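You operate a simulated robot arm through the tools that you are given. There is no shell and no other tool. Be economical: measure what you need, move in short steps, check, and stop when the job is done.

You are at the controls of a simulated robot arm. One attempt, no reset.

## Task
Loosen the grey knob, fit the shim the gap screen asks for, retighten.
Fine: draw the old shim right out first.

The check looks at the end state, three seconds after you hand in, the way a careful person would. Anything else that was tipped, shoved, dropped, spilled or broken makes it a failure.

## Robot
A 6-joint arm with a two-finger parallel gripper, fixed in place. Base frame: the origin is at the foot of the arm, x ahead of it, y to its left, z up; the work surface is at about z = 0.786. Readings come in m, degrees, newtons and seconds.
With the tool pointing down near the work surface it reaches from about 0.26 to 0.68 m from the base axis. Its first joint turns from -66.0 to 66.0 degrees. Payload 2.9 kg.
Tool frame: the origin (TCP) lies between the finger pads and is the grasp point; the fingertips stand 0.03 m ahead of it; z points along the fingers, y is the line along which they close. Largest opening 0.11 m; finger width 0.02, thickness 0.01; the body of the gripper, 0.048 by 0.112 m, starts 0.055 m behind the TCP.
Orientation is that of the tool frame in the base frame, as a unit quaternion [w, x, y, z]. With the fingers straight down and closing along the base's y, the tool's x points along the base's -x, its y along +y and its z along -z.

## Interface
- The arm moves only by the tool servo_tool. Its argument "increments" is text: rows parted by semicolons, each of 7 numbers parted by spaces: the turn, a rotation vector about the base's x, y, z in degrees, then the shift along the base's x, y, z in mm, then the gripper command, from -1 (fully open) to 1 (shut), values between in proportion. In form: ax ay az x y z gripper; .... A call has 1 to 10 rows; each row shifts and turns the commanded pose from where the row before left it. Rows are played at 5 a second. More than 0.05 m and 8.6 degrees between two rows, or a gripper value outside its range, and nothing of the call is played. A pose out of reach is approached as far as the arm can. The call stops where the force on the tool passes 60 N (or 10 N more than at its start, if that is more) or the arm is blocked; 0.2 s more then pass. Each finger travels about 0.108 m/s and halts on what it meets, pressing with about 40 N; the grip force reading is that of the motor and also rises with nothing between the fingers. The clock runs only during rows and for 0.2 s after the last one: add rows that do not move to give the fingers time. The reply holds the time, the measured pose of the TCP, the force on the tool along the base axes, the opening and the grip force, in the units named above and with some noise, and new pictures: "pictures" is both (left out), scene, wrist or none.
- Cameras (640 x 400 px; columns grow to the right, rows downward): "scene" is fixed at [0.0995, 0.4595, 1.3929]; the picture's right is [-0.44, -0.90, 0.00], its down [-0.45, 0.22, -0.86] and it looks along [0.77, -0.38, -0.51] (base axes); focal length 310 px, centre (320, 200). "wrist" rides on the gripper at [0.072, 0.017, -0.103] in the tool frame; the picture's right is [-0.23, 0.97, 0.00], its down [-0.76, -0.18, -0.62] and it looks along [-0.61, -0.14, 0.78] (tool axes); focal length 222 px, centre (320, 200). There is no depth. A picture from a camera that has moved, and an enlarged one, comes with that camera's place and axes in the base frame and with its lens.
- inspect(camera, box): a new picture of the part [left, top, right, bottom] of that camera's present view, enlarged. No time passes.
- close_job(): hands the job in; it is judged then, once.

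Go step by step. Nothing tells you positions but the pictures and the camera data: compare them with the known pose of the tool, close in by small moves and look again before you grip or let go. The budget is 120 turns and 170 pictures, counting those below and the enlarged ones. Unless the task says otherwise, let go and move clear before handing in, and close with one line.

The tools are called after "Emit:" by a JSON object that holds its "op" and its "data". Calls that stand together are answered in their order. servo_tool: Moves the arm, as the interface text tells. Its arguments: {"type":"object","properties":{"increments":{"type":"string"},"pictures":{"type":"string","enum":["both","scene","wrist","none"]}},"required":["increments"]} The other tools are called the same way: inspect (camera, box) takes an enlarged picture of a part of a camera's view; close_job () hands the job in.

At the start:

```text
time: 0.0
ee_pos: [0.3974, 0.2292, 1.1753]
tool_rot: [0.0, 0.0, 1.0, 0.001]
force: [-0.1, 0.2, 0.5]
width: 0.1101
grip_force: 0.1
```

scene: 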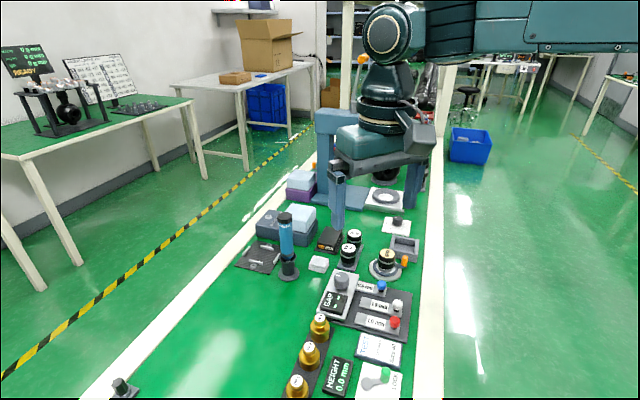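
wrist: 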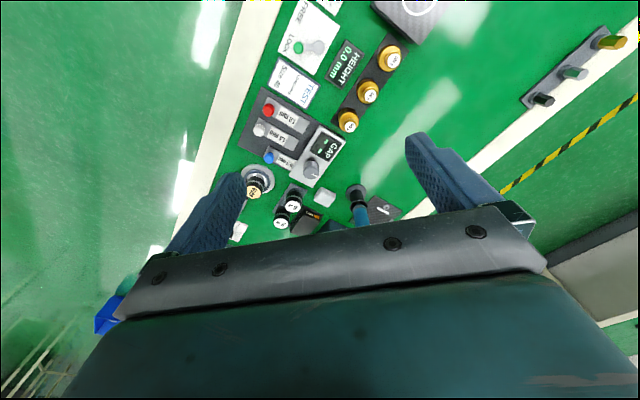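

I see a bench with a GAP screen, grey knobs, and a tray of coloured shims. I'll enlarge the views first.

Emit:
{"op": "inspect", "data": {"camera": "scene", "box": [300, 240, 440, 345]}}

Emit:
{"op": "inspect", "data": {"camera": "wrist", "box": [220, 70, 380, 240]}}

Emit:
{"op": "inspect", "data": {"camera": "scene", "box": [230, 160, 440, 290]}}

```text
3.81 times, centred on (370, 292) of scene
camera zoom: at [0.0995, 0.4595, 1.3929], right [-0.44, -0.9, 0.0], down [-0.45, 0.22, -0.86], along [0.77, -0.38, -0.51], focal length 1180 px, centre (130, -152)
```

zoom: 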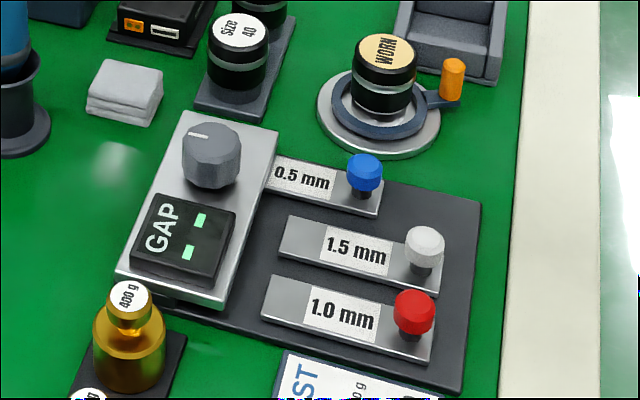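

```text
2.35 times, centred on (300, 155) of wrist
camera zoom: at [0.3261, 0.2448, 1.2787], right [0.23, 0.97, 0.0], down [0.76, -0.18, 0.62], along [0.61, -0.14, -0.78], focal length 523 px, centre (367, 306)
```

zoom: 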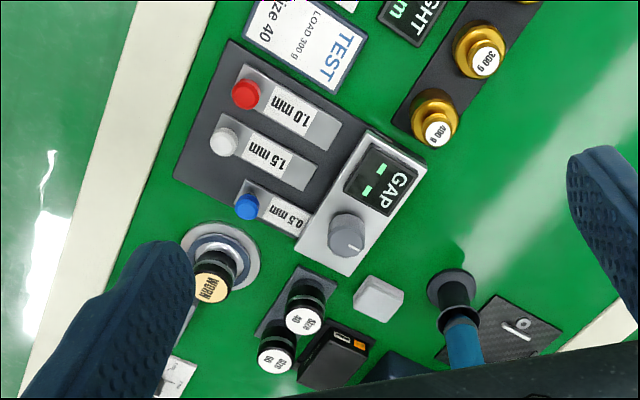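

```text
3.05 times, centred on (335, 225) of scene
camera zoom: at [0.0995, 0.4595, 1.3929], right [-0.44, -0.9, 0.0], down [-0.45, 0.22, -0.86], along [0.77, -0.38, -0.51], focal length 944 px, centre (274, 124)
```

zoom: 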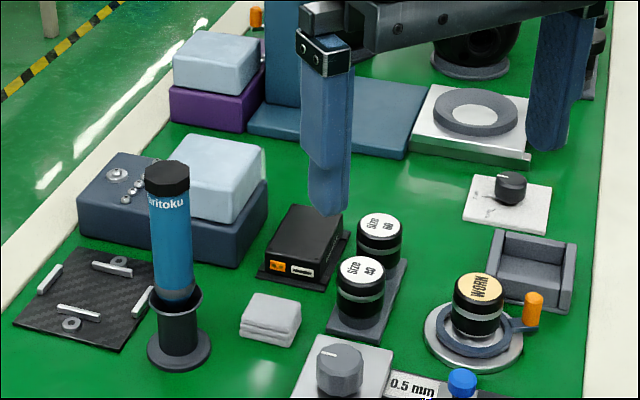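

The block with the GAP screen, the grey knob and the inserted 0.5 mm shim lies near (0.58, 0.15), and the 1.5 and 1.0 shims are in the rack. I'll move above it for a better look.

Emit:
{"op": "servo_tool", "data": {"increments": "0 0 0 10 -20 -45 -1; 0 0 0 10 -20 -45 -1; 0 0 0 10 -20 -45 -1; 0 0 0 10 -20 -40 -1; 0 0 0 0 0 0 -1"}}

```text
refused: row 1 steps farther than a row can; nothing moved
```

Emit:
{"op": "servo_tool", "data": {"increments": "0 0 0 10 -20 -40 -1; 0 0 0 10 -20 -40 -1; 0 0 0 10 -20 -40 -1; 0 0 0 10 -20 -40 -1; 0 0 0 0 0 0 -1"}}

```text
time: 1.2
ee_pos: [0.4361, 0.1453, 1.0134]
tool_rot: [0.0, 0.0, 1.0, 0.0]
force: [0.2, 0.0, 0.7]
width: 0.1098
grip_force: 0.0
camera wrist: at [0.3646, 0.1632, 1.1164], right [0.23, 0.97, 0.0], down [0.76, -0.18, 0.62], along [0.61, -0.14, -0.78], focal length 222 px, centre (320, 200)
```

scene: 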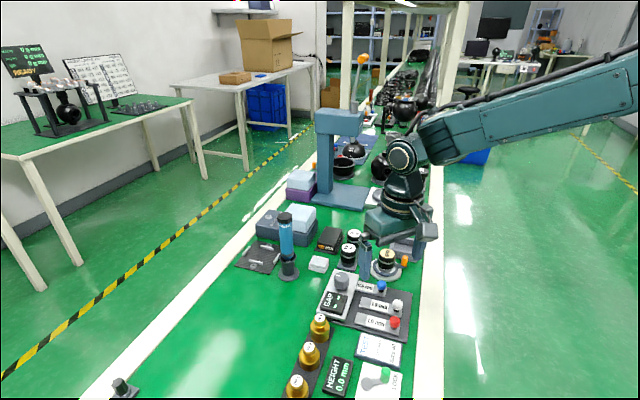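
wrist: 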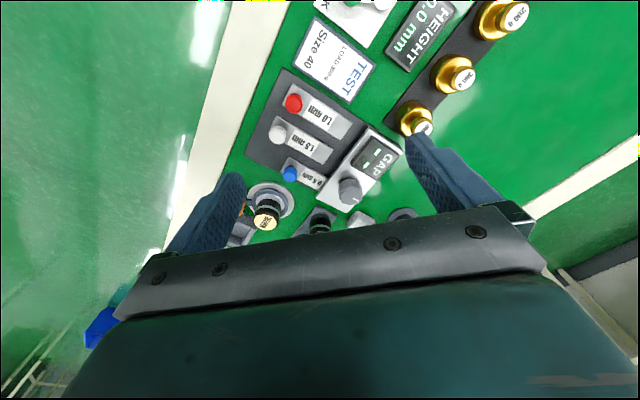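

The wrist view now shows the block well. I'll enlarge it to measure it.

Emit:
{"op": "inspect", "data": {"camera": "wrist", "box": [240, 80, 400, 240]}}

Emit:
{"op": "inspect", "data": {"camera": "scene", "box": [320, 260, 420, 345]}}

```text
2.50 times, centred on (320, 160) of wrist
camera zoom: at [0.3646, 0.1632, 1.1164], right [0.23, 0.97, 0.0], down [0.76, -0.18, 0.62], along [0.61, -0.14, -0.78], focal length 555 px, centre (320, 300)
```

zoom: 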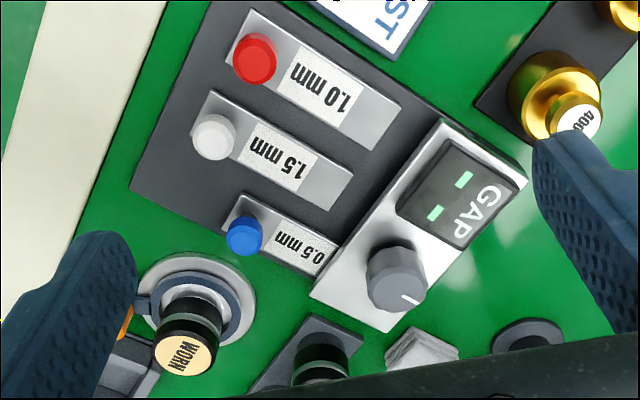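

```text
4.71 times, centred on (370, 302) of scene
camera zoom: at [0.0995, 0.4595, 1.3929], right [-0.44, -0.9, 0.0], down [-0.45, 0.22, -0.86], along [0.77, -0.38, -0.51], focal length 1457 px, centre (85, -282)
```

zoom: 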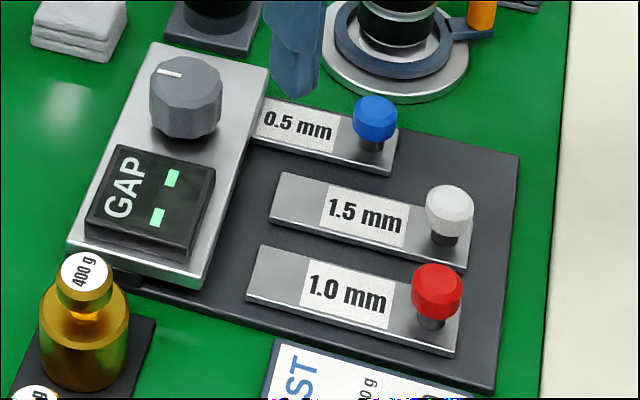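

The dashes suggest the screen only reads after loosening. The knob top is near (0.579, 0.163, 0.843), and the shims run at about 46° in the xy plane. I'll move above the knob and yaw so the fingers close along the shim direction.

Emit:
{"op": "servo_tool", "data": {"increments": "0 0 -7.3 24 3 -16 -1; 0 0 -7.3 24 3 -16 -1; 0 0 -7.3 24 3 -16 -0.5; 0 0 -7.3 24 3 -16 -0.2; 0 0 -7.3 24 3 -16 -0.1; 0 0 -7.3 23 2 -15 -0.1; 0 0 0 0 0 0 -0.1; 0 0 0 0 0 0 -0.1"}}

```text
time: 3.0
ee_pos: [0.581, 0.1652, 0.9215]
tool_rot: [0.0, 0.373, 0.928, 0.001]
force: [0.2, 0.3, -1.3]
width: 0.0606
grip_force: 0.1
camera wrist: at [0.5406, 0.2268, 1.0242], right [0.84, 0.54, 0.0], down [0.43, -0.66, 0.62], along [0.34, -0.52, -0.78], focal length 222 px, centre (320, 200)
```

scene: 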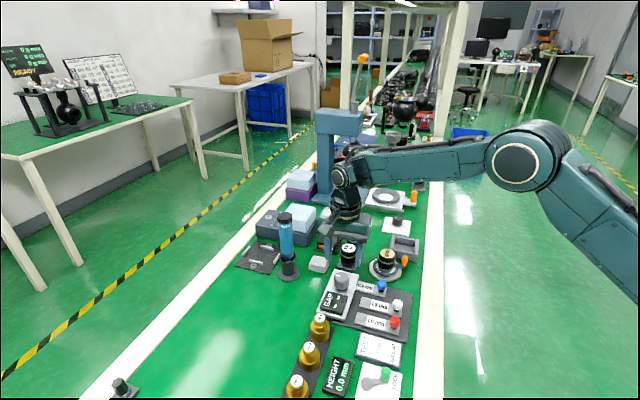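
wrist: 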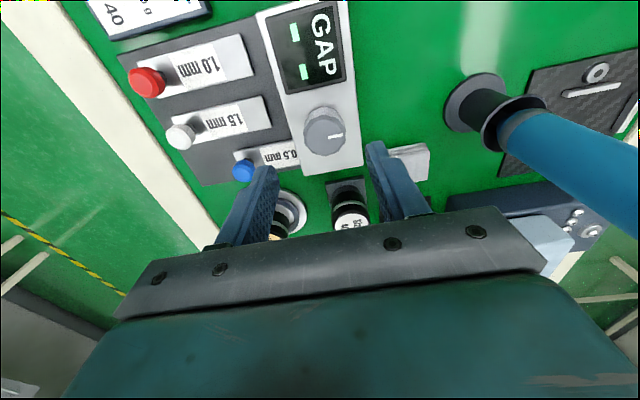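

The finger line is at 46° as intended. I'll enlarge the wrist view to refine the knob centre.

Emit:
{"op": "inspect", "data": {"camera": "wrist", "box": [220, 60, 420, 220]}}

```text
2.50 times, centred on (320, 140) of wrist
camera zoom: at [0.5406, 0.2268, 1.0242], right [0.84, 0.54, 0.0], down [0.43, -0.66, 0.62], along [0.34, -0.52, -0.78], focal length 555 px, centre (320, 350)
```

zoom: 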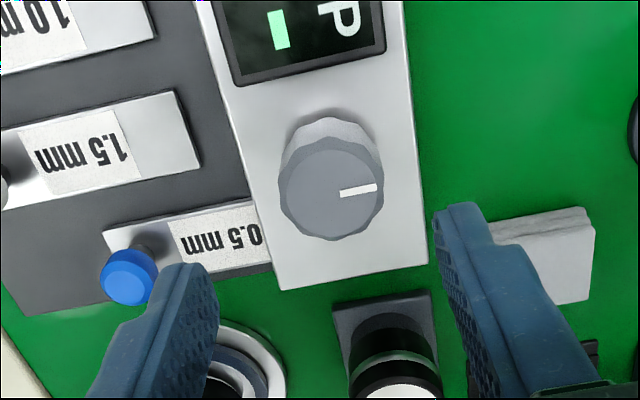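

The knob's top centre is about (0.585, 0.1655) and its diameter about 36 mm. I'll descend around it, keeping the fingertips above the block top.

Emit:
{"op": "servo_tool", "data": {"increments": "0 0 0 3 0 -25 -0.1; 0 0 0 0 0 -25 -0.1; 0 0 0 0 0 -15 -0.1; 0 0 0 0 0 0 -0.1"}}

Emit:
{"op": "inspect", "data": {"camera": "scene", "box": [300, 230, 420, 330]}}

```text
time: 4.0
ee_pos: [0.5832, 0.1642, 0.8569]
tool_rot: [0.0, 0.373, 0.928, -0.001]
force: [0.3, 0.5, 0.7]
width: 0.0604
grip_force: 0.1
camera wrist: at [0.5442, 0.2263, 0.9588], right [0.84, 0.55, 0.0], down [0.43, -0.66, 0.62], along [0.34, -0.52, -0.78], focal length 222 px, centre (320, 200)
```

scene: 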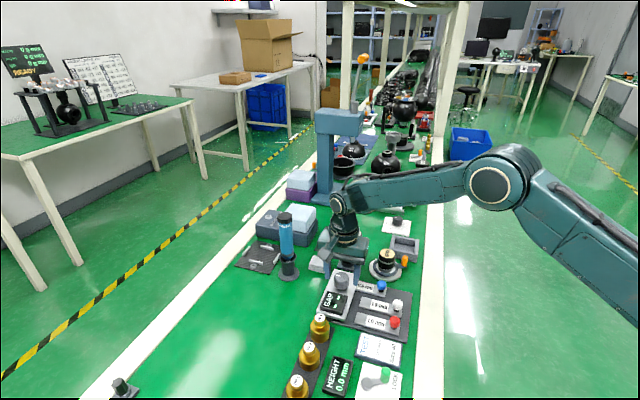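
wrist: 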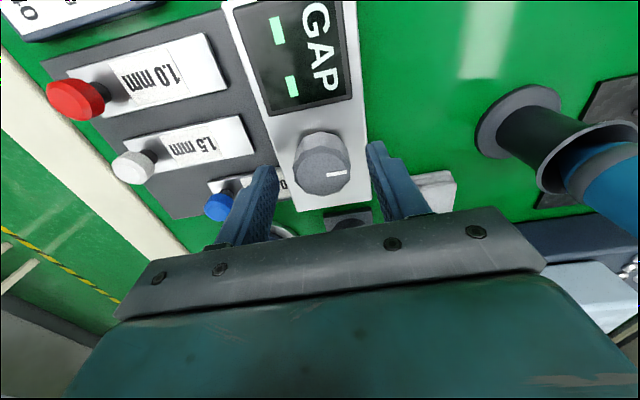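

```text
4.00 times, centred on (360, 280) of scene
camera zoom: at [0.0995, 0.4595, 1.3929], right [-0.44, -0.9, 0.0], down [-0.45, 0.22, -0.86], along [0.77, -0.38, -0.51], focal length 1239 px, centre (160, -120)
```

zoom: 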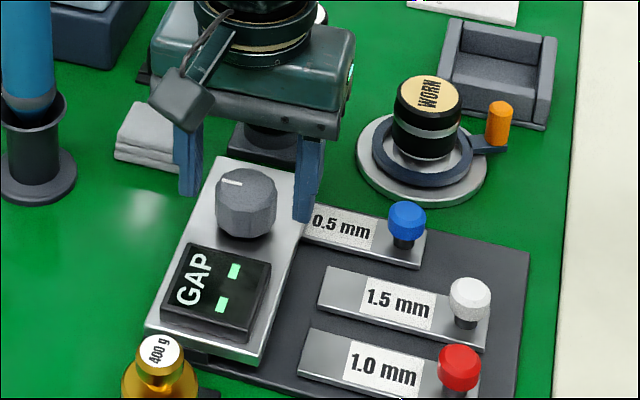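

Emit:
{"op": "inspect", "data": {"camera": "wrist", "box": [260, 110, 400, 220]}}

```text
3.64 times, centred on (330, 165) of wrist
camera zoom: at [0.5442, 0.2263, 0.9588], right [0.84, 0.55, 0.0], down [0.43, -0.66, 0.62], along [0.34, -0.52, -0.78], focal length 808 px, centre (284, 327)
```

zoom: 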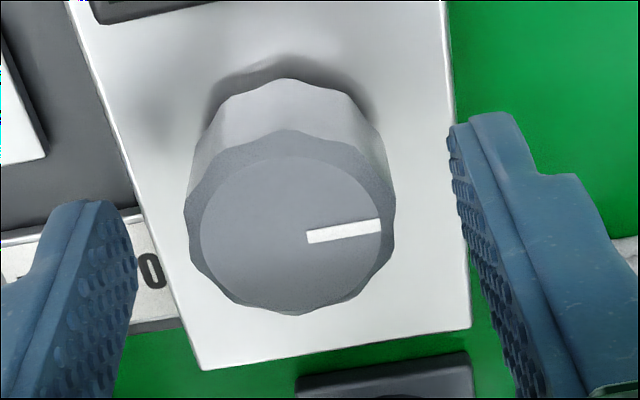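

The fingers straddle the knob within a couple of mm, so I'll close on it.

Emit:
{"op": "servo_tool", "data": {"increments": "0 0 0 1 1 -3 0.1; 0 0 0 0 0 0 0.5; 0 0 0 0 0 0 1; 0 0 0 0 0 0 1", "pictures": "none"}}

```text
time: 5.0
ee_pos: [0.5852, 0.1647, 0.8524]
tool_rot: [0.0, 0.374, 0.927, -0.001]
force: [-8.0, -7.3, 4.4]
width: 0.0372
grip_force: 45.1
```

Gripped at 37 mm with a slight side load. I'll relax that and turn counter-clockwise.

Emit:
{"op": "servo_tool", "data": {"increments": "0 0 0 -1 -1 0 1; 0 0 7.5 0 0 0 1; 0 0 7.5 0 0 0 1; 0 0 7.5 0 0 0 1; 0 0 7.5 0 0 0 1; 0 0 0 0 0 0 1"}}

Emit:
{"op": "inspect", "data": {"camera": "scene", "box": [300, 230, 420, 330]}}

```text
time: 6.4
ee_pos: [0.5822, 0.1634, 0.853]
tool_rot: [0.0, 0.12, 0.993, 0.001]
force: [-3.8, -8.9, -1.7]
width: 0.0371
grip_force: 45.2
camera wrist: at [0.5173, 0.1973, 0.9554], right [0.45, 0.89, 0.0], down [0.7, -0.35, 0.62], along [0.55, -0.28, -0.78], focal length 222 px, centre (320, 200)
```

scene: 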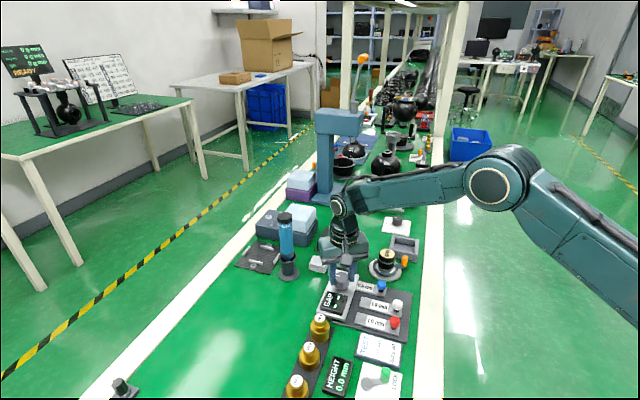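
wrist: 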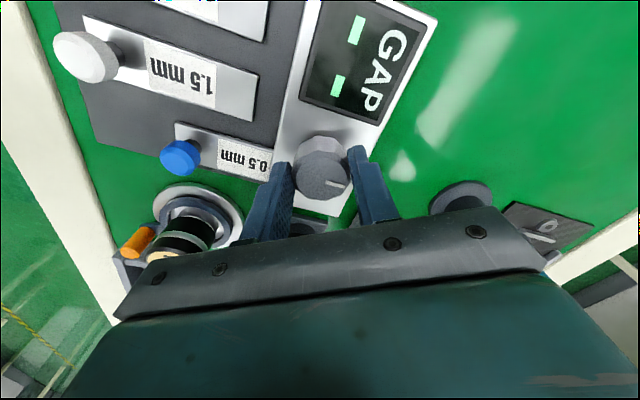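

```text
4.00 times, centred on (360, 280) of scene
camera zoom: at [0.0994, 0.4593, 1.393], right [-0.44, -0.9, 0.0], down [-0.45, 0.22, -0.86], along [0.77, -0.38, -0.51], focal length 1239 px, centre (160, -120)
```

zoom: 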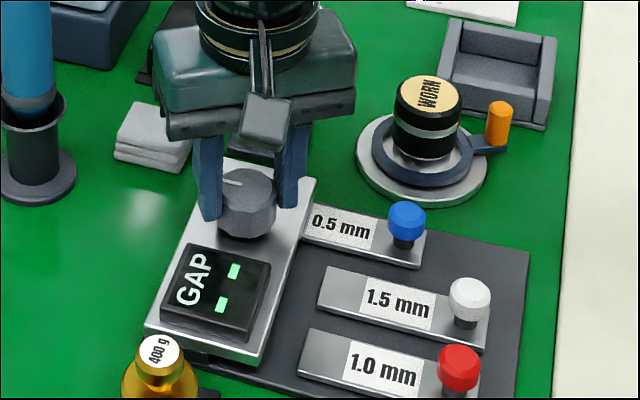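

The knob turns with the grip and the screen still shows dashes. I'll keep turning.

Emit:
{"op": "servo_tool", "data": {"increments": "0 0 7.5 0 0 0 1; 0 0 7.5 0 0 0 1; 0 0 7.5 0 0 0 1; 0 0 7.5 0 0 0 1; 0 0 7.5 0 0 0 1; 0 0 7.5 0 0 0 1; 0 0 7.5 0 0 0 1; 0 0 7.5 0 0 0 1; 0 0 0 0 0 0 1"}}

Emit:
{"op": "inspect", "data": {"camera": "scene", "box": [300, 230, 420, 330]}}

```text
time: 8.4
ee_pos: [0.587, 0.1624, 0.854]
tool_rot: [0.002, -0.39, 0.921, -0.002]
force: [12.2, -20.1, -3.1]
width: 0.0376
grip_force: 44.9
camera wrist: at [0.5235, 0.1217, 0.9558], right [-0.54, 0.84, 0.0], down [0.65, 0.42, 0.63], along [0.53, 0.34, -0.78], focal length 222 px, centre (320, 200)
```

scene: 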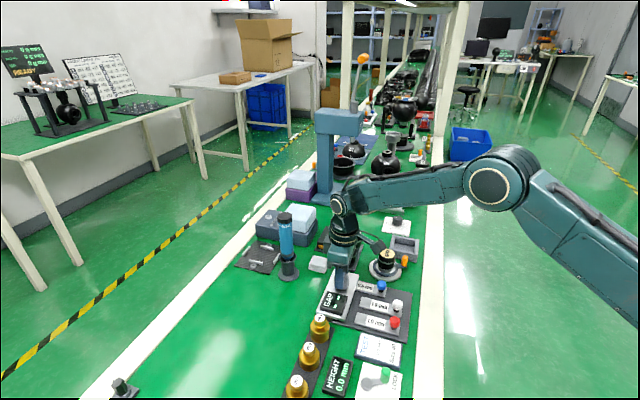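
wrist: 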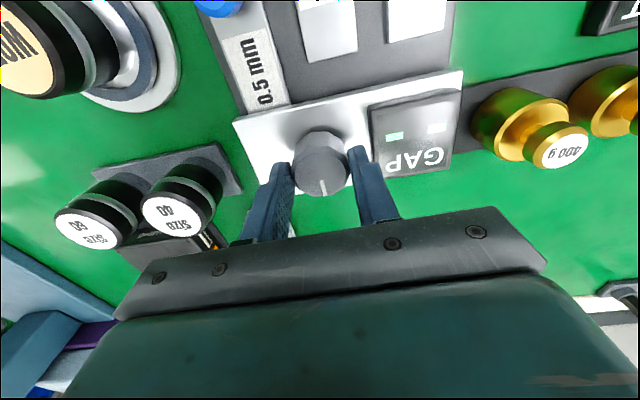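

```text
4.00 times, centred on (360, 280) of scene
camera zoom: at [0.0998, 0.4591, 1.3931], right [-0.44, -0.9, 0.0], down [-0.45, 0.22, -0.86], along [0.77, -0.38, -0.51], focal length 1239 px, centre (160, -120)
```

zoom: 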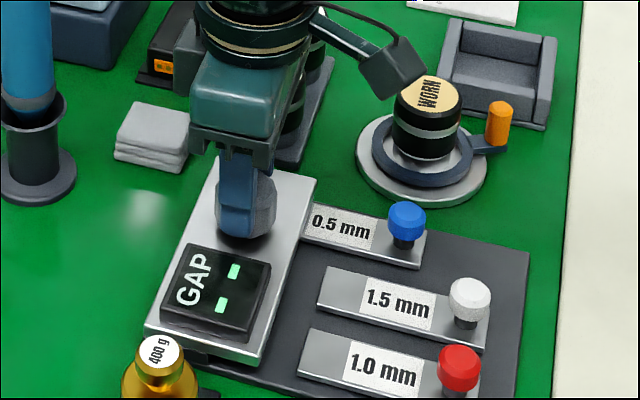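

The mark seems not to have followed, so the fingers may have slipped. I'll enlarge to read the mark's angle.

Emit:
{"op": "inspect", "data": {"camera": "wrist", "box": [250, 110, 390, 220]}}

```text
3.64 times, centred on (320, 165) of wrist
camera zoom: at [0.5235, 0.1217, 0.9558], right [-0.54, 0.84, 0.0], down [0.65, 0.42, 0.63], along [0.53, 0.34, -0.78], focal length 808 px, centre (320, 327)
```

zoom: 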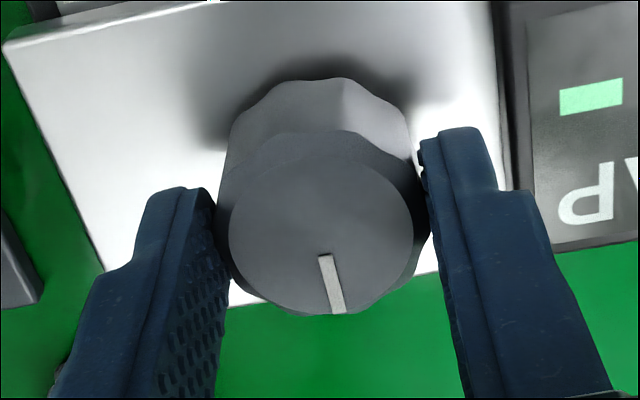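

The mark is still at about 45°, so the grip slipped over the lobes. I'll reopen slightly, recentre, regrip a little lower, and test the knob in small turns.

Emit:
{"op": "servo_tool", "data": {"increments": "0 0 0 0 0 0 0.1; 0 0 0 -3 2 -2 0.1; 0 0 0 0 0 0 0.1", "pictures": "none"}}

```text
time: 9.2
ee_pos: [0.5813, 0.1674, 0.851]
tool_rot: [0.002, -0.392, 0.92, 0.0]
force: [4.9, -2.1, 0.9]
width: 0.051
grip_force: 1.7
```

Emit:
{"op": "servo_tool", "data": {"increments": "0 0 0 2.5 -2.5 -1 0.1; 0 0 0 0 0 0 0.1; 0 0 0 0 0 0 1; 0 0 0 0 0 0 1; 0 0 0 0 0 0 1", "pictures": "none"}}

```text
time: 10.4
ee_pos: [0.5855, 0.1607, 0.85]
tool_rot: [0.001, -0.389, 0.921, -0.001]
force: [21.8, -21.0, -10.3]
width: 0.0374
grip_force: 44.5
```

Emit:
{"op": "servo_tool", "data": {"increments": "0 0 0 2 -2 0 1; 0 0 0 0 0 0 1", "pictures": "none"}}

```text
time: 11.0
ee_pos: [0.5845, 0.1605, 0.8496]
tool_rot: [-0.001, -0.391, 0.92, 0.0]
force: [16.2, -15.3, -10.0]
width: 0.0374
grip_force: 44.7
```

Emit:
{"op": "servo_tool", "data": {"increments": "0 0 0 3.5 -3.5 1 1; 0 0 0 0 0 0 1", "pictures": "none"}}

```text
time: 11.6
ee_pos: [0.5863, 0.1608, 0.8492]
tool_rot: [-0.005, -0.396, 0.918, 0.002]
force: [-14.6, 4.1, -4.4]
width: 0.0378
grip_force: 45.0
```

Emit:
{"op": "servo_tool", "data": {"increments": "0 0 -6 -1 0.5 0 1; 0 0 -6 0 0 0 1; 0 0 -6 0 0 0 1; 0 0 -6 0 0 0 1; 0 0 0 0 0 0 1", "pictures": "none"}}

Emit:
{"op": "inspect", "data": {"camera": "wrist", "box": [250, 110, 390, 220]}}

```text
time: 12.8
ee_pos: [0.5854, 0.1626, 0.8499]
tool_rot: [-0.004, -0.195, 0.981, 0.0]
force: [-26.7, 17.7, -10.2]
width: 0.0373
grip_force: 44.8
```

```text
3.64 times, centred on (320, 165) of wrist
camera zoom: at [0.513, 0.1498, 0.9525], right [-0.16, 0.99, 0.0], down [0.78, 0.13, 0.62], along [0.61, 0.1, -0.79], focal length 808 px, centre (320, 327)
```

zoom: 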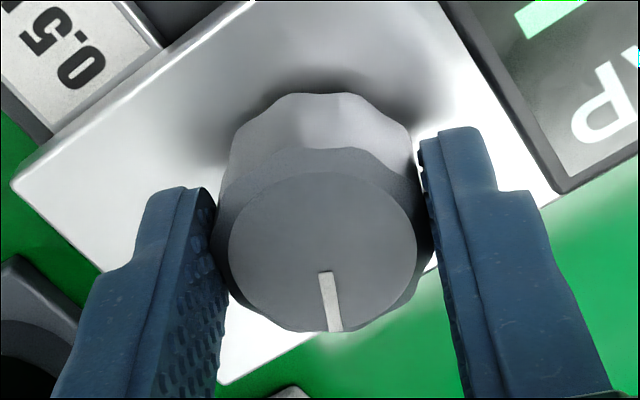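

The knob followed this clockwise turn, while the counter-clockwise turn sprang back as if against a stop. I'll continue clockwise a bit and watch the screen.

Emit:
{"op": "servo_tool", "data": {"increments": "0 0 -7 1.5 -1 1 1; 0 0 -7 0 0 0 1; 0 0 -7 0 0 0 1; 0 0 -7 0 0 0 1; 0 0 0 0 0 0 1", "pictures": "none"}}

Emit:
{"op": "inspect", "data": {"camera": "wrist", "box": [240, 60, 440, 220]}}

Emit:
{"op": "inspect", "data": {"camera": "scene", "box": [300, 230, 420, 330]}}

```text
time: 14.0
ee_pos: [0.5868, 0.1622, 0.8506]
tool_rot: [-0.003, 0.047, 0.999, 0.0]
force: [-19.4, 23.4, -20.3]
width: 0.0369
grip_force: 44.4
```

```text
2.50 times, centred on (340, 140) of wrist
camera zoom: at [0.5178, 0.1859, 0.9527], right [0.32, 0.95, 0.0], down [0.75, -0.25, 0.62], along [0.59, -0.2, -0.79], focal length 555 px, centre (270, 350)
```

zoom: 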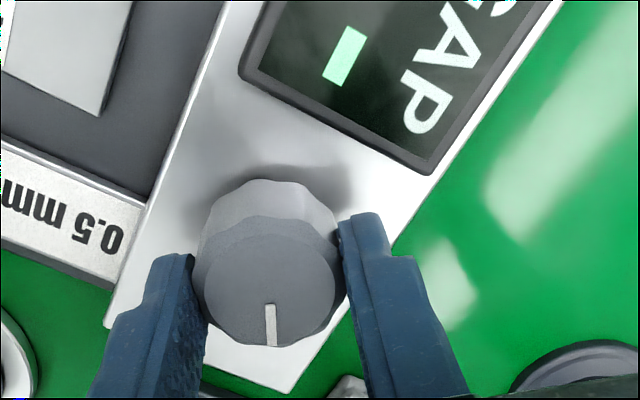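

```text
4.00 times, centred on (360, 280) of scene
camera zoom: at [0.0994, 0.4602, 1.3927], right [-0.44, -0.9, 0.0], down [-0.45, 0.22, -0.86], along [0.77, -0.38, -0.51], focal length 1239 px, centre (160, -120)
```

zoom: 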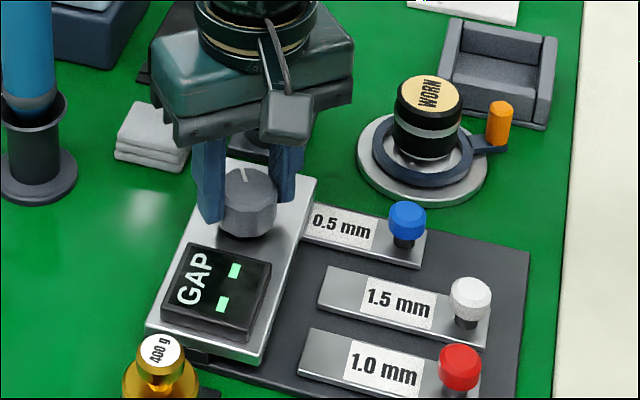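

The knob follows clockwise (mark about -10°). I'll continue while reducing the side load.

Emit:
{"op": "servo_tool", "data": {"increments": "0 0 -7 2 -2 2 1; 0 0 -7 0 0 1 1; 0 0 -7 0 0 0 1; 0 0 -7 0 0 0 1; 0 0 -7 0 0 0 1; 0 0 0 0 0 0 1", "pictures": "none"}}

Emit:
{"op": "inspect", "data": {"camera": "wrist", "box": [240, 60, 440, 220]}}

Emit:
{"op": "inspect", "data": {"camera": "scene", "box": [300, 230, 420, 330]}}

```text
time: 15.4
ee_pos: [0.5913, 0.1606, 0.8515]
tool_rot: [-0.003, 0.345, 0.939, -0.001]
force: [-10.2, 26.5, -28.3]
width: 0.0372
grip_force: 44.9
```

```text
2.50 times, centred on (340, 140) of wrist
camera zoom: at [0.5459, 0.2202, 0.955], right [0.8, 0.6, 0.0], down [0.47, -0.63, 0.62], along [0.37, -0.5, -0.78], focal length 555 px, centre (270, 350)
```

zoom: 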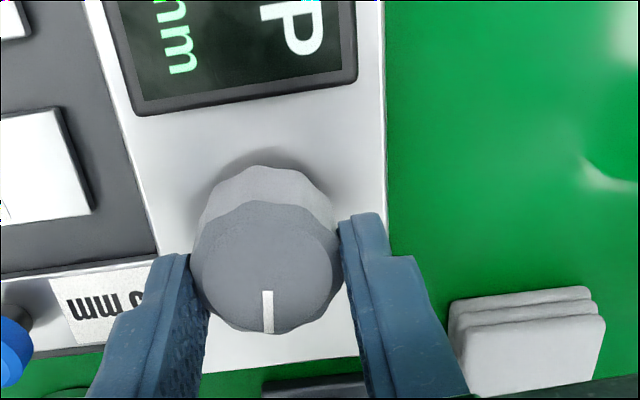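

```text
4.00 times, centred on (360, 280) of scene
camera zoom: at [0.0998, 0.4603, 1.3926], right [-0.44, -0.9, 0.0], down [-0.45, 0.22, -0.86], along [0.77, -0.38, -0.51], focal length 1239 px, centre (160, -120)
```

zoom: 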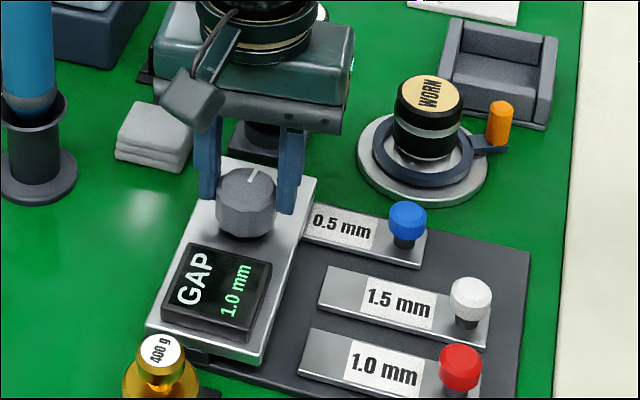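

The screen now reads 1.0 mm, so the knob is loosened and the red shim is the one wanted. I'll give a few more degrees, then let go and rise.

Emit:
{"op": "servo_tool", "data": {"increments": "0 0 -6 2 -2 1 1; 0 0 0 0 0 0 1; 0 0 0 0 0 0 0; 0 0 0 0 0 0 -0.1; 0 0 0 0 0 0 -0.1; 0 0 0 0 0 40 -0.1; 0 0 0 0 0 40 -0.1; 0 0 0 0 0 0 -0.1"}}

Emit:
{"op": "inspect", "data": {"camera": "scene", "box": [300, 230, 420, 330]}}

Emit:
{"op": "inspect", "data": {"camera": "wrist", "box": [100, 20, 400, 220]}}

```text
time: 17.2
ee_pos: [0.592, 0.1532, 0.9356]
tool_rot: [0.0, 0.398, 0.918, -0.001]
force: [0.9, 0.7, 0.2]
width: 0.0606
grip_force: 0.1
camera wrist: at [0.5544, 0.2184, 1.0384], right [0.87, 0.5, 0.0], down [0.39, -0.68, 0.62], along [0.31, -0.54, -0.78], focal length 222 px, centre (320, 200)
```

scene: 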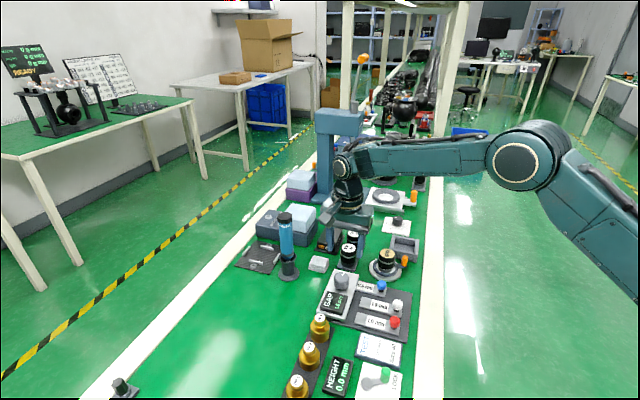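
wrist: 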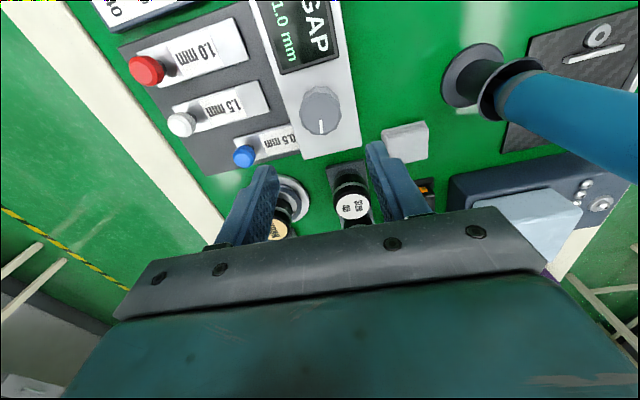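

```text
4.00 times, centred on (360, 280) of scene
camera zoom: at [0.0995, 0.4595, 1.3929], right [-0.44, -0.9, 0.0], down [-0.45, 0.22, -0.86], along [0.77, -0.38, -0.51], focal length 1239 px, centre (160, -120)
```

zoom: 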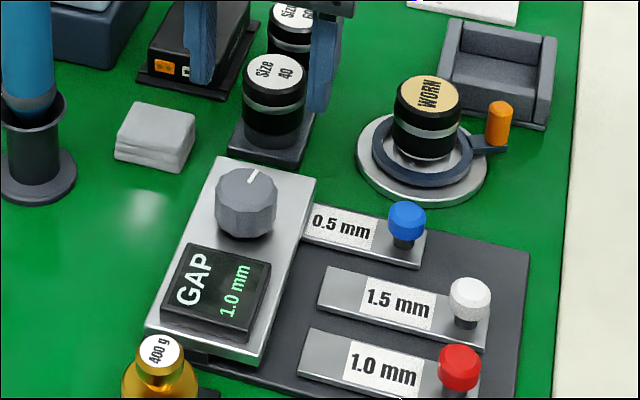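

```text
2.00 times, centred on (250, 120) of wrist
camera zoom: at [0.5544, 0.2184, 1.0384], right [0.87, 0.5, 0.0], down [0.39, -0.68, 0.62], along [0.31, -0.54, -0.78], focal length 444 px, centre (460, 360)
```

zoom: 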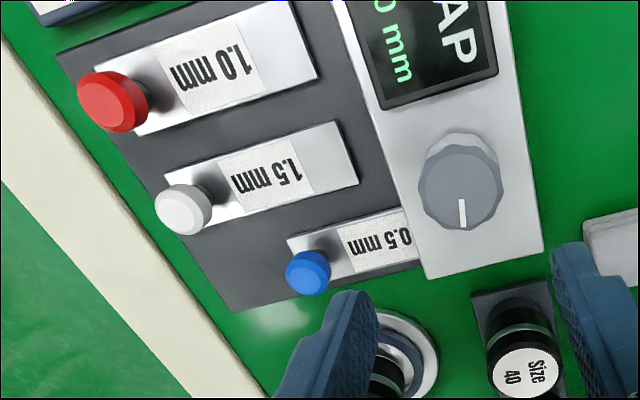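

Released cleanly. The blue handle is at about (0.538, 0.068) with its top near z 0.81. I'll move above it.

Emit:
{"op": "servo_tool", "data": {"increments": "0 0 3 -18 -28 -8 -0.1; 0 0 0 -18 -28 -8 -0.1; 0 0 0 -18 -28 -8 0; 0 0 0 0 0 -10 0; 0 0 0 0 0 0 0"}}

Emit:
{"op": "inspect", "data": {"camera": "wrist", "box": [220, 60, 420, 220]}}

```text
time: 18.4
ee_pos: [0.5403, 0.0672, 0.9024]
tool_rot: [0.001, 0.373, 0.928, -0.001]
force: [0.9, 0.4, -0.2]
width: 0.0552
grip_force: 0.0
camera wrist: at [0.4991, 0.131, 1.005], right [0.84, 0.55, 0.0], down [0.43, -0.66, 0.62], along [0.34, -0.52, -0.78], focal length 222 px, centre (320, 200)
```

scene: 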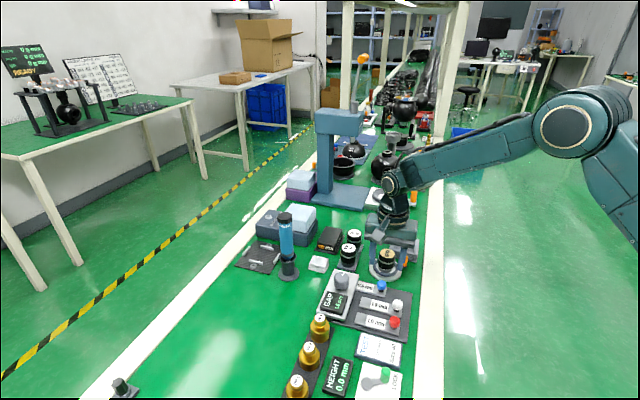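
wrist: 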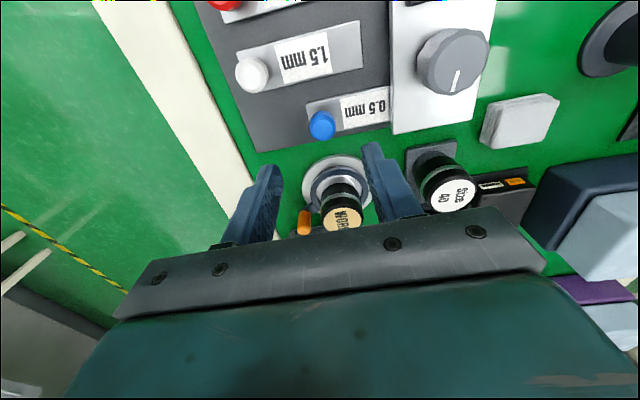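

```text
2.50 times, centred on (320, 140) of wrist
camera zoom: at [0.4991, 0.131, 1.005], right [0.84, 0.55, 0.0], down [0.43, -0.66, 0.62], along [0.34, -0.52, -0.78], focal length 555 px, centre (320, 350)
```

zoom: 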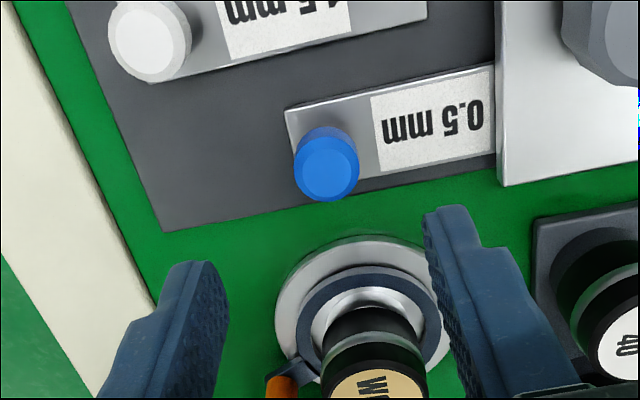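

The blue handle is at about (0.540, 0.0725), top z about 0.812. I'll descend around it.

Emit:
{"op": "servo_tool", "data": {"increments": "0 0 0 0 5 -30 0; 0 0 0 0 0 -25 0; 0 0 0 0 0 -16 0; 0 0 0 0 0 0 0", "pictures": "none"}}

Emit:
{"op": "inspect", "data": {"camera": "wrist", "box": [220, 80, 420, 220]}}

Emit:
{"op": "inspect", "data": {"camera": "scene", "box": [320, 230, 440, 330]}}

```text
time: 19.4
ee_pos: [0.5409, 0.0751, 0.8316]
tool_rot: [-0.001, 0.373, 0.928, 0.0]
force: [0.8, -0.5, 0.3]
width: 0.0551
grip_force: 0.0
```

```text
2.86 times, centred on (320, 150) of wrist
camera zoom: at [0.5004, 0.1373, 0.9341], right [0.84, 0.55, 0.0], down [0.43, -0.66, 0.62], along [0.34, -0.52, -0.78], focal length 635 px, centre (320, 343)
```

zoom: 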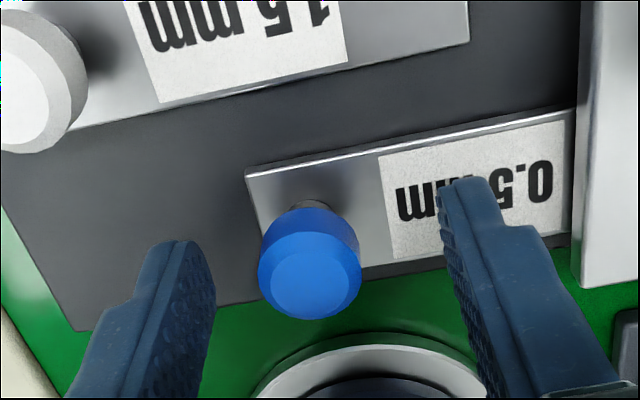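

```text
4.00 times, centred on (380, 280) of scene
camera zoom: at [0.0995, 0.4595, 1.3929], right [-0.44, -0.9, 0.0], down [-0.45, 0.22, -0.86], along [0.77, -0.38, -0.51], focal length 1239 px, centre (80, -120)
```

zoom: 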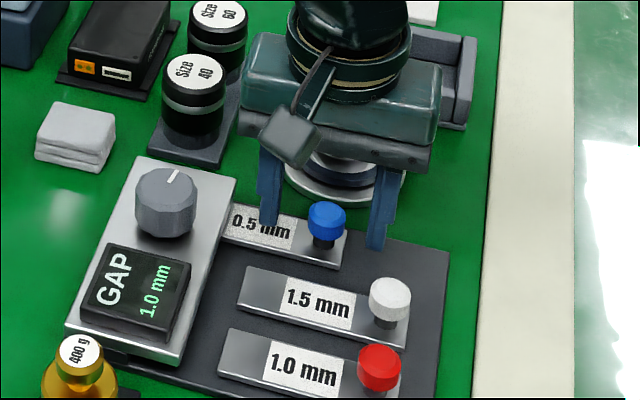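

Emit:
{"op": "servo_tool", "data": {"increments": "0 0 0 0.5 -3.5 -3 0; 0 0 0 0 0 0 0.4; 0 0 0 0 0 0 1; 0 0 0 0 0 0 1; 0 0 0 0 0 0 1", "pictures": "none"}}

Emit:
{"op": "inspect", "data": {"camera": "wrist", "box": [220, 80, 420, 220]}}

```text
time: 20.6
ee_pos: [0.5416, 0.0717, 0.8284]
tool_rot: [0.0, 0.372, 0.928, 0.0]
force: [-0.3, -0.6, -1.9]
width: 0.022
grip_force: 45.2
```

```text
2.86 times, centred on (320, 150) of wrist
camera zoom: at [0.5004, 0.1338, 0.9311], right [0.84, 0.55, 0.0], down [0.43, -0.66, 0.62], along [0.34, -0.52, -0.78], focal length 635 px, centre (320, 343)
```

zoom: 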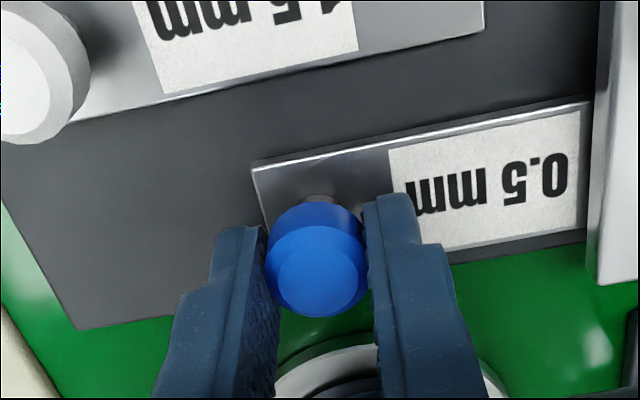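

Gripped at 22 mm with almost no side load. I'll draw the shim straight out along its axis.

Emit:
{"op": "servo_tool", "data": {"increments": "0 0 0 -3.5 -3.6 0 1; 0 0 0 -5 -5.1 0 1; 0 0 0 -5 -5.1 0 1; 0 0 0 -5 -5.1 0 1; 0 0 0 0 0 0 1", "pictures": "none"}}

Emit:
{"op": "inspect", "data": {"camera": "wrist", "box": [200, 60, 440, 230]}}

Emit:
{"op": "inspect", "data": {"camera": "scene", "box": [320, 230, 440, 330]}}

```text
time: 21.8
ee_pos: [0.5221, 0.0526, 0.8268]
tool_rot: [0.001, 0.372, 0.928, 0.0]
force: [1.7, -1.0, 2.5]
width: 0.0218
grip_force: 45.2
```

```text
2.35 times, centred on (320, 145) of wrist
camera zoom: at [0.4815, 0.1149, 0.931], right [0.84, 0.55, 0.0], down [0.43, -0.66, 0.62], along [0.34, -0.52, -0.78], focal length 523 px, centre (320, 329)
```

zoom: 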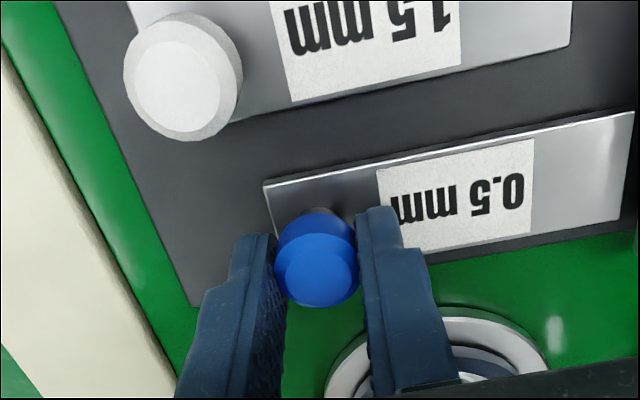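

```text
4.00 times, centred on (380, 280) of scene
camera zoom: at [0.0995, 0.4595, 1.3929], right [-0.44, -0.9, 0.0], down [-0.45, 0.22, -0.86], along [0.77, -0.38, -0.51], focal length 1239 px, centre (80, -120)
```

zoom: 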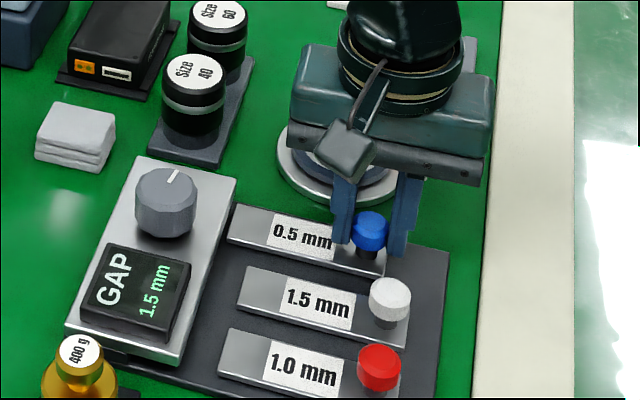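

With the old shim out, the screen has changed to 1.5 mm, because the 1.0 reading was taken with the 0.5 still in. I'll draw it fully clear, lift it slightly and re-read the screen.

Emit:
{"op": "servo_tool", "data": {"increments": "0 0 0 -5 -5.1 0 1; 0 0 0 -5 -5.1 0 1; 0 0 0 0 0 15 1; 0 0 0 0 0 20 1; 0 0 0 0 0 20 1; 0 0 0 0 0 0 1"}}

Emit:
{"op": "inspect", "data": {"camera": "scene", "box": [300, 220, 440, 330]}}

```text
time: 23.2
ee_pos: [0.5125, 0.0412, 0.8851]
tool_rot: [-0.001, 0.373, 0.928, 0.0]
force: [0.7, 0.6, 0.2]
width: 0.0001
grip_force: 38.0
camera wrist: at [0.472, 0.1051, 0.9876], right [0.84, 0.55, 0.0], down [0.43, -0.66, 0.62], along [0.34, -0.52, -0.78], focal length 222 px, centre (320, 200)
```

scene: 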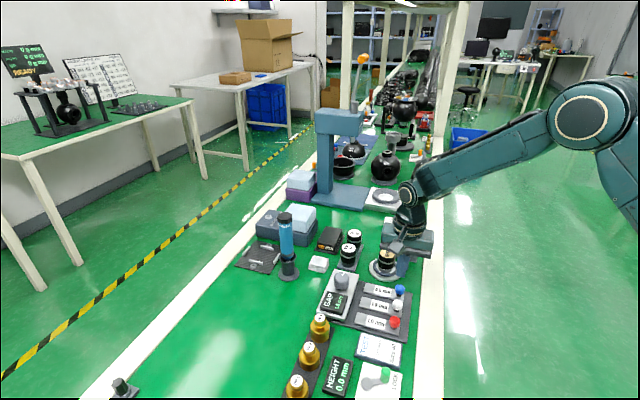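
wrist: 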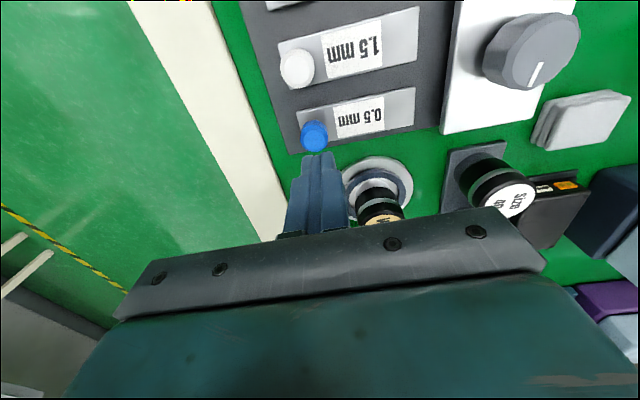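

```text
3.64 times, centred on (370, 275) of scene
camera zoom: at [0.0995, 0.4595, 1.3929], right [-0.44, -0.9, 0.0], down [-0.45, 0.22, -0.86], along [0.77, -0.38, -0.51], focal length 1126 px, centre (138, -73)
```

zoom: 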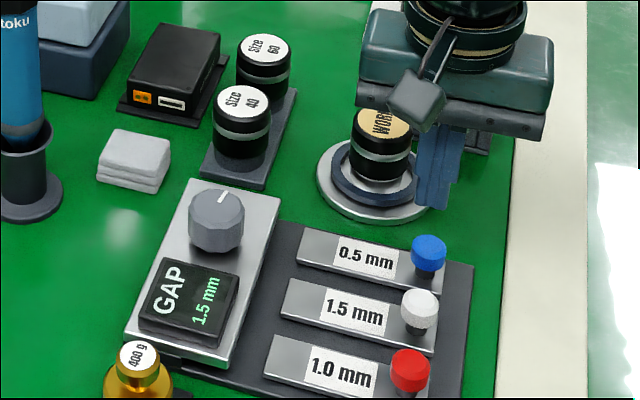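

The screen confirms 1.5 mm. The handle slipped from the fingers on lifting, and the old shim now lies flat on the rack. I'll look closely at the handle shape and the block's slot.

Emit:
{"op": "inspect", "data": {"camera": "scene", "box": [372, 275, 412, 300]}}

Emit:
{"op": "inspect", "data": {"camera": "wrist", "box": [270, 70, 470, 180]}}

```text
16.00 times, centred on (392, 288) of scene
camera zoom: at [0.0995, 0.4595, 1.3929], right [-0.44, -0.9, 0.0], down [-0.45, 0.22, -0.86], along [0.77, -0.38, -0.51], focal length 4955 px, centre (-832, -1200)
```

zoom: 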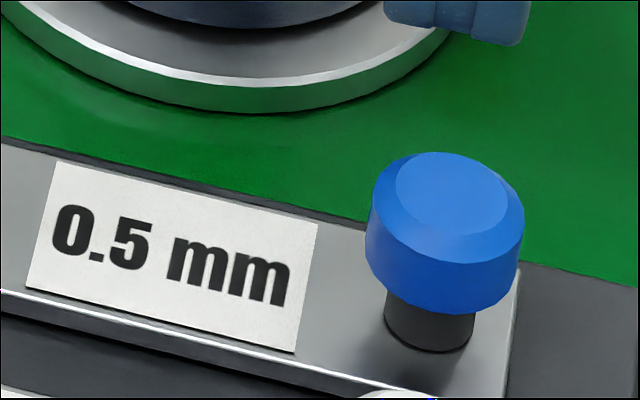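

```text
3.20 times, centred on (370, 125) of wrist
camera zoom: at [0.472, 0.1051, 0.9876], right [0.84, 0.55, 0.0], down [0.43, -0.66, 0.62], along [0.34, -0.52, -0.78], focal length 711 px, centre (160, 440)
```

zoom: 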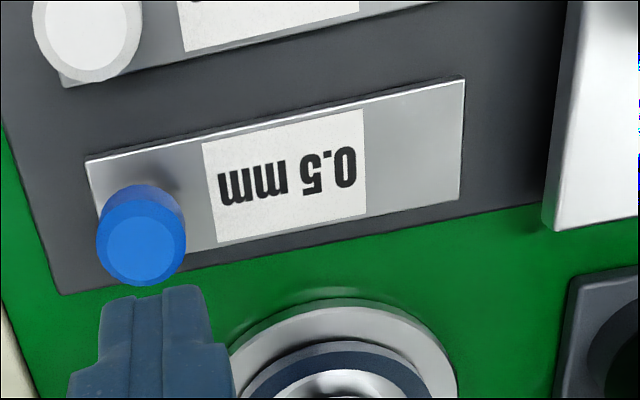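

The handle head is about 24 mm wide on a narrower stem. I'll regrip it lower and lift gently this time.

Emit:
{"op": "servo_tool", "data": {"increments": "0 0 0 -5 2 0 0; 0 0 0 0 0 0 0; 0 0 0 0 0 -28 0; 0 0 0 0 0 -28 0; 0 0 0 0 0 0 0", "pictures": "none"}}

Emit:
{"op": "inspect", "data": {"camera": "wrist", "box": [220, 80, 420, 220]}}

Emit:
{"op": "inspect", "data": {"camera": "scene", "box": [360, 255, 420, 305]}}

```text
time: 24.4
ee_pos: [0.5081, 0.0464, 0.827]
tool_rot: [0.0, 0.373, 0.928, 0.0]
force: [0.3, -0.1, -0.4]
width: 0.055
grip_force: 0.0
```

```text
2.86 times, centred on (320, 150) of wrist
camera zoom: at [0.4676, 0.1082, 0.9297], right [0.84, 0.55, 0.0], down [0.43, -0.66, 0.62], along [0.34, -0.52, -0.78], focal length 635 px, centre (320, 343)
```

zoom: 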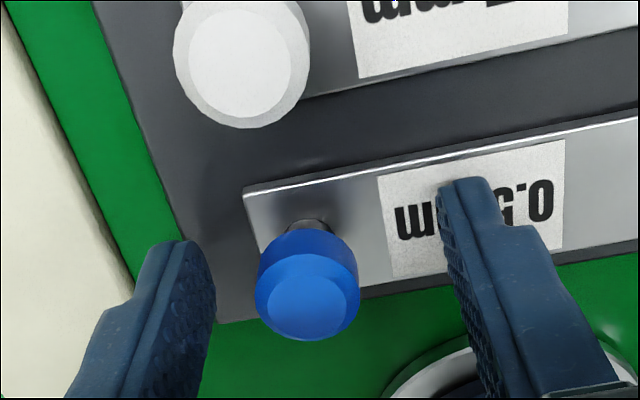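

```text
8.00 times, centred on (390, 280) of scene
camera zoom: at [0.0995, 0.4595, 1.3929], right [-0.44, -0.9, 0.0], down [-0.45, 0.22, -0.86], along [0.77, -0.38, -0.51], focal length 2478 px, centre (-240, -440)
```

zoom: 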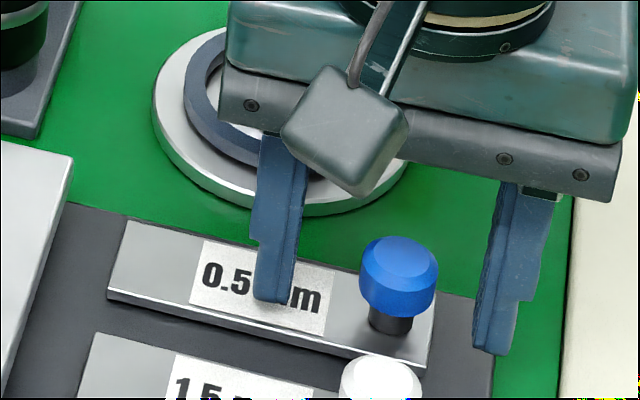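

Both views agree the fingers are centred on the handle and the tips sit just above the shim plate. I'll grip and lift slowly.

Emit:
{"op": "servo_tool", "data": {"increments": "0 0 0 -1.5 -1.5 0 0.4; 0 0 0 0 0 0 1; 0 0 0 0 0 0 1; 0 0 0 0 0 0 1; 0 0 0 0 0 1 1; 0 0 0 0 0 1 1; 0 0 0 0 0 1 1; 0 0 0 0 0 0 1", "pictures": "none"}}

Emit:
{"op": "inspect", "data": {"camera": "scene", "box": [340, 255, 420, 315]}}

```text
time: 26.2
ee_pos: [0.5055, 0.0444, 0.8264]
tool_rot: [-0.002, 0.372, 0.928, -0.001]
force: [6.7, -3.7, -33.2]
width: 0.022
grip_force: 44.3
```

```text
6.67 times, centred on (380, 285) of scene
camera zoom: at [0.1002, 0.4595, 1.3929], right [-0.44, -0.9, 0.0], down [-0.45, 0.22, -0.86], along [0.77, -0.38, -0.51], focal length 2065 px, centre (-80, -367)
```

zoom: 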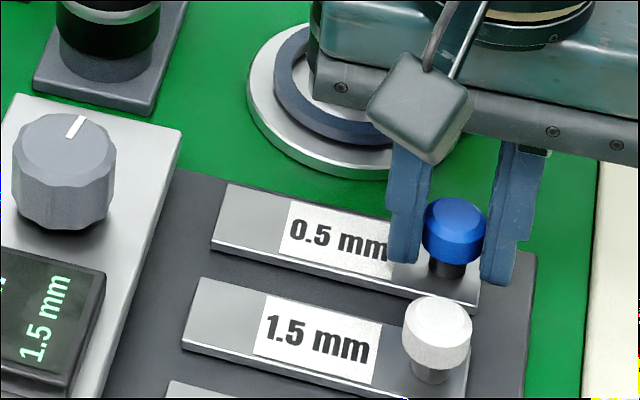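

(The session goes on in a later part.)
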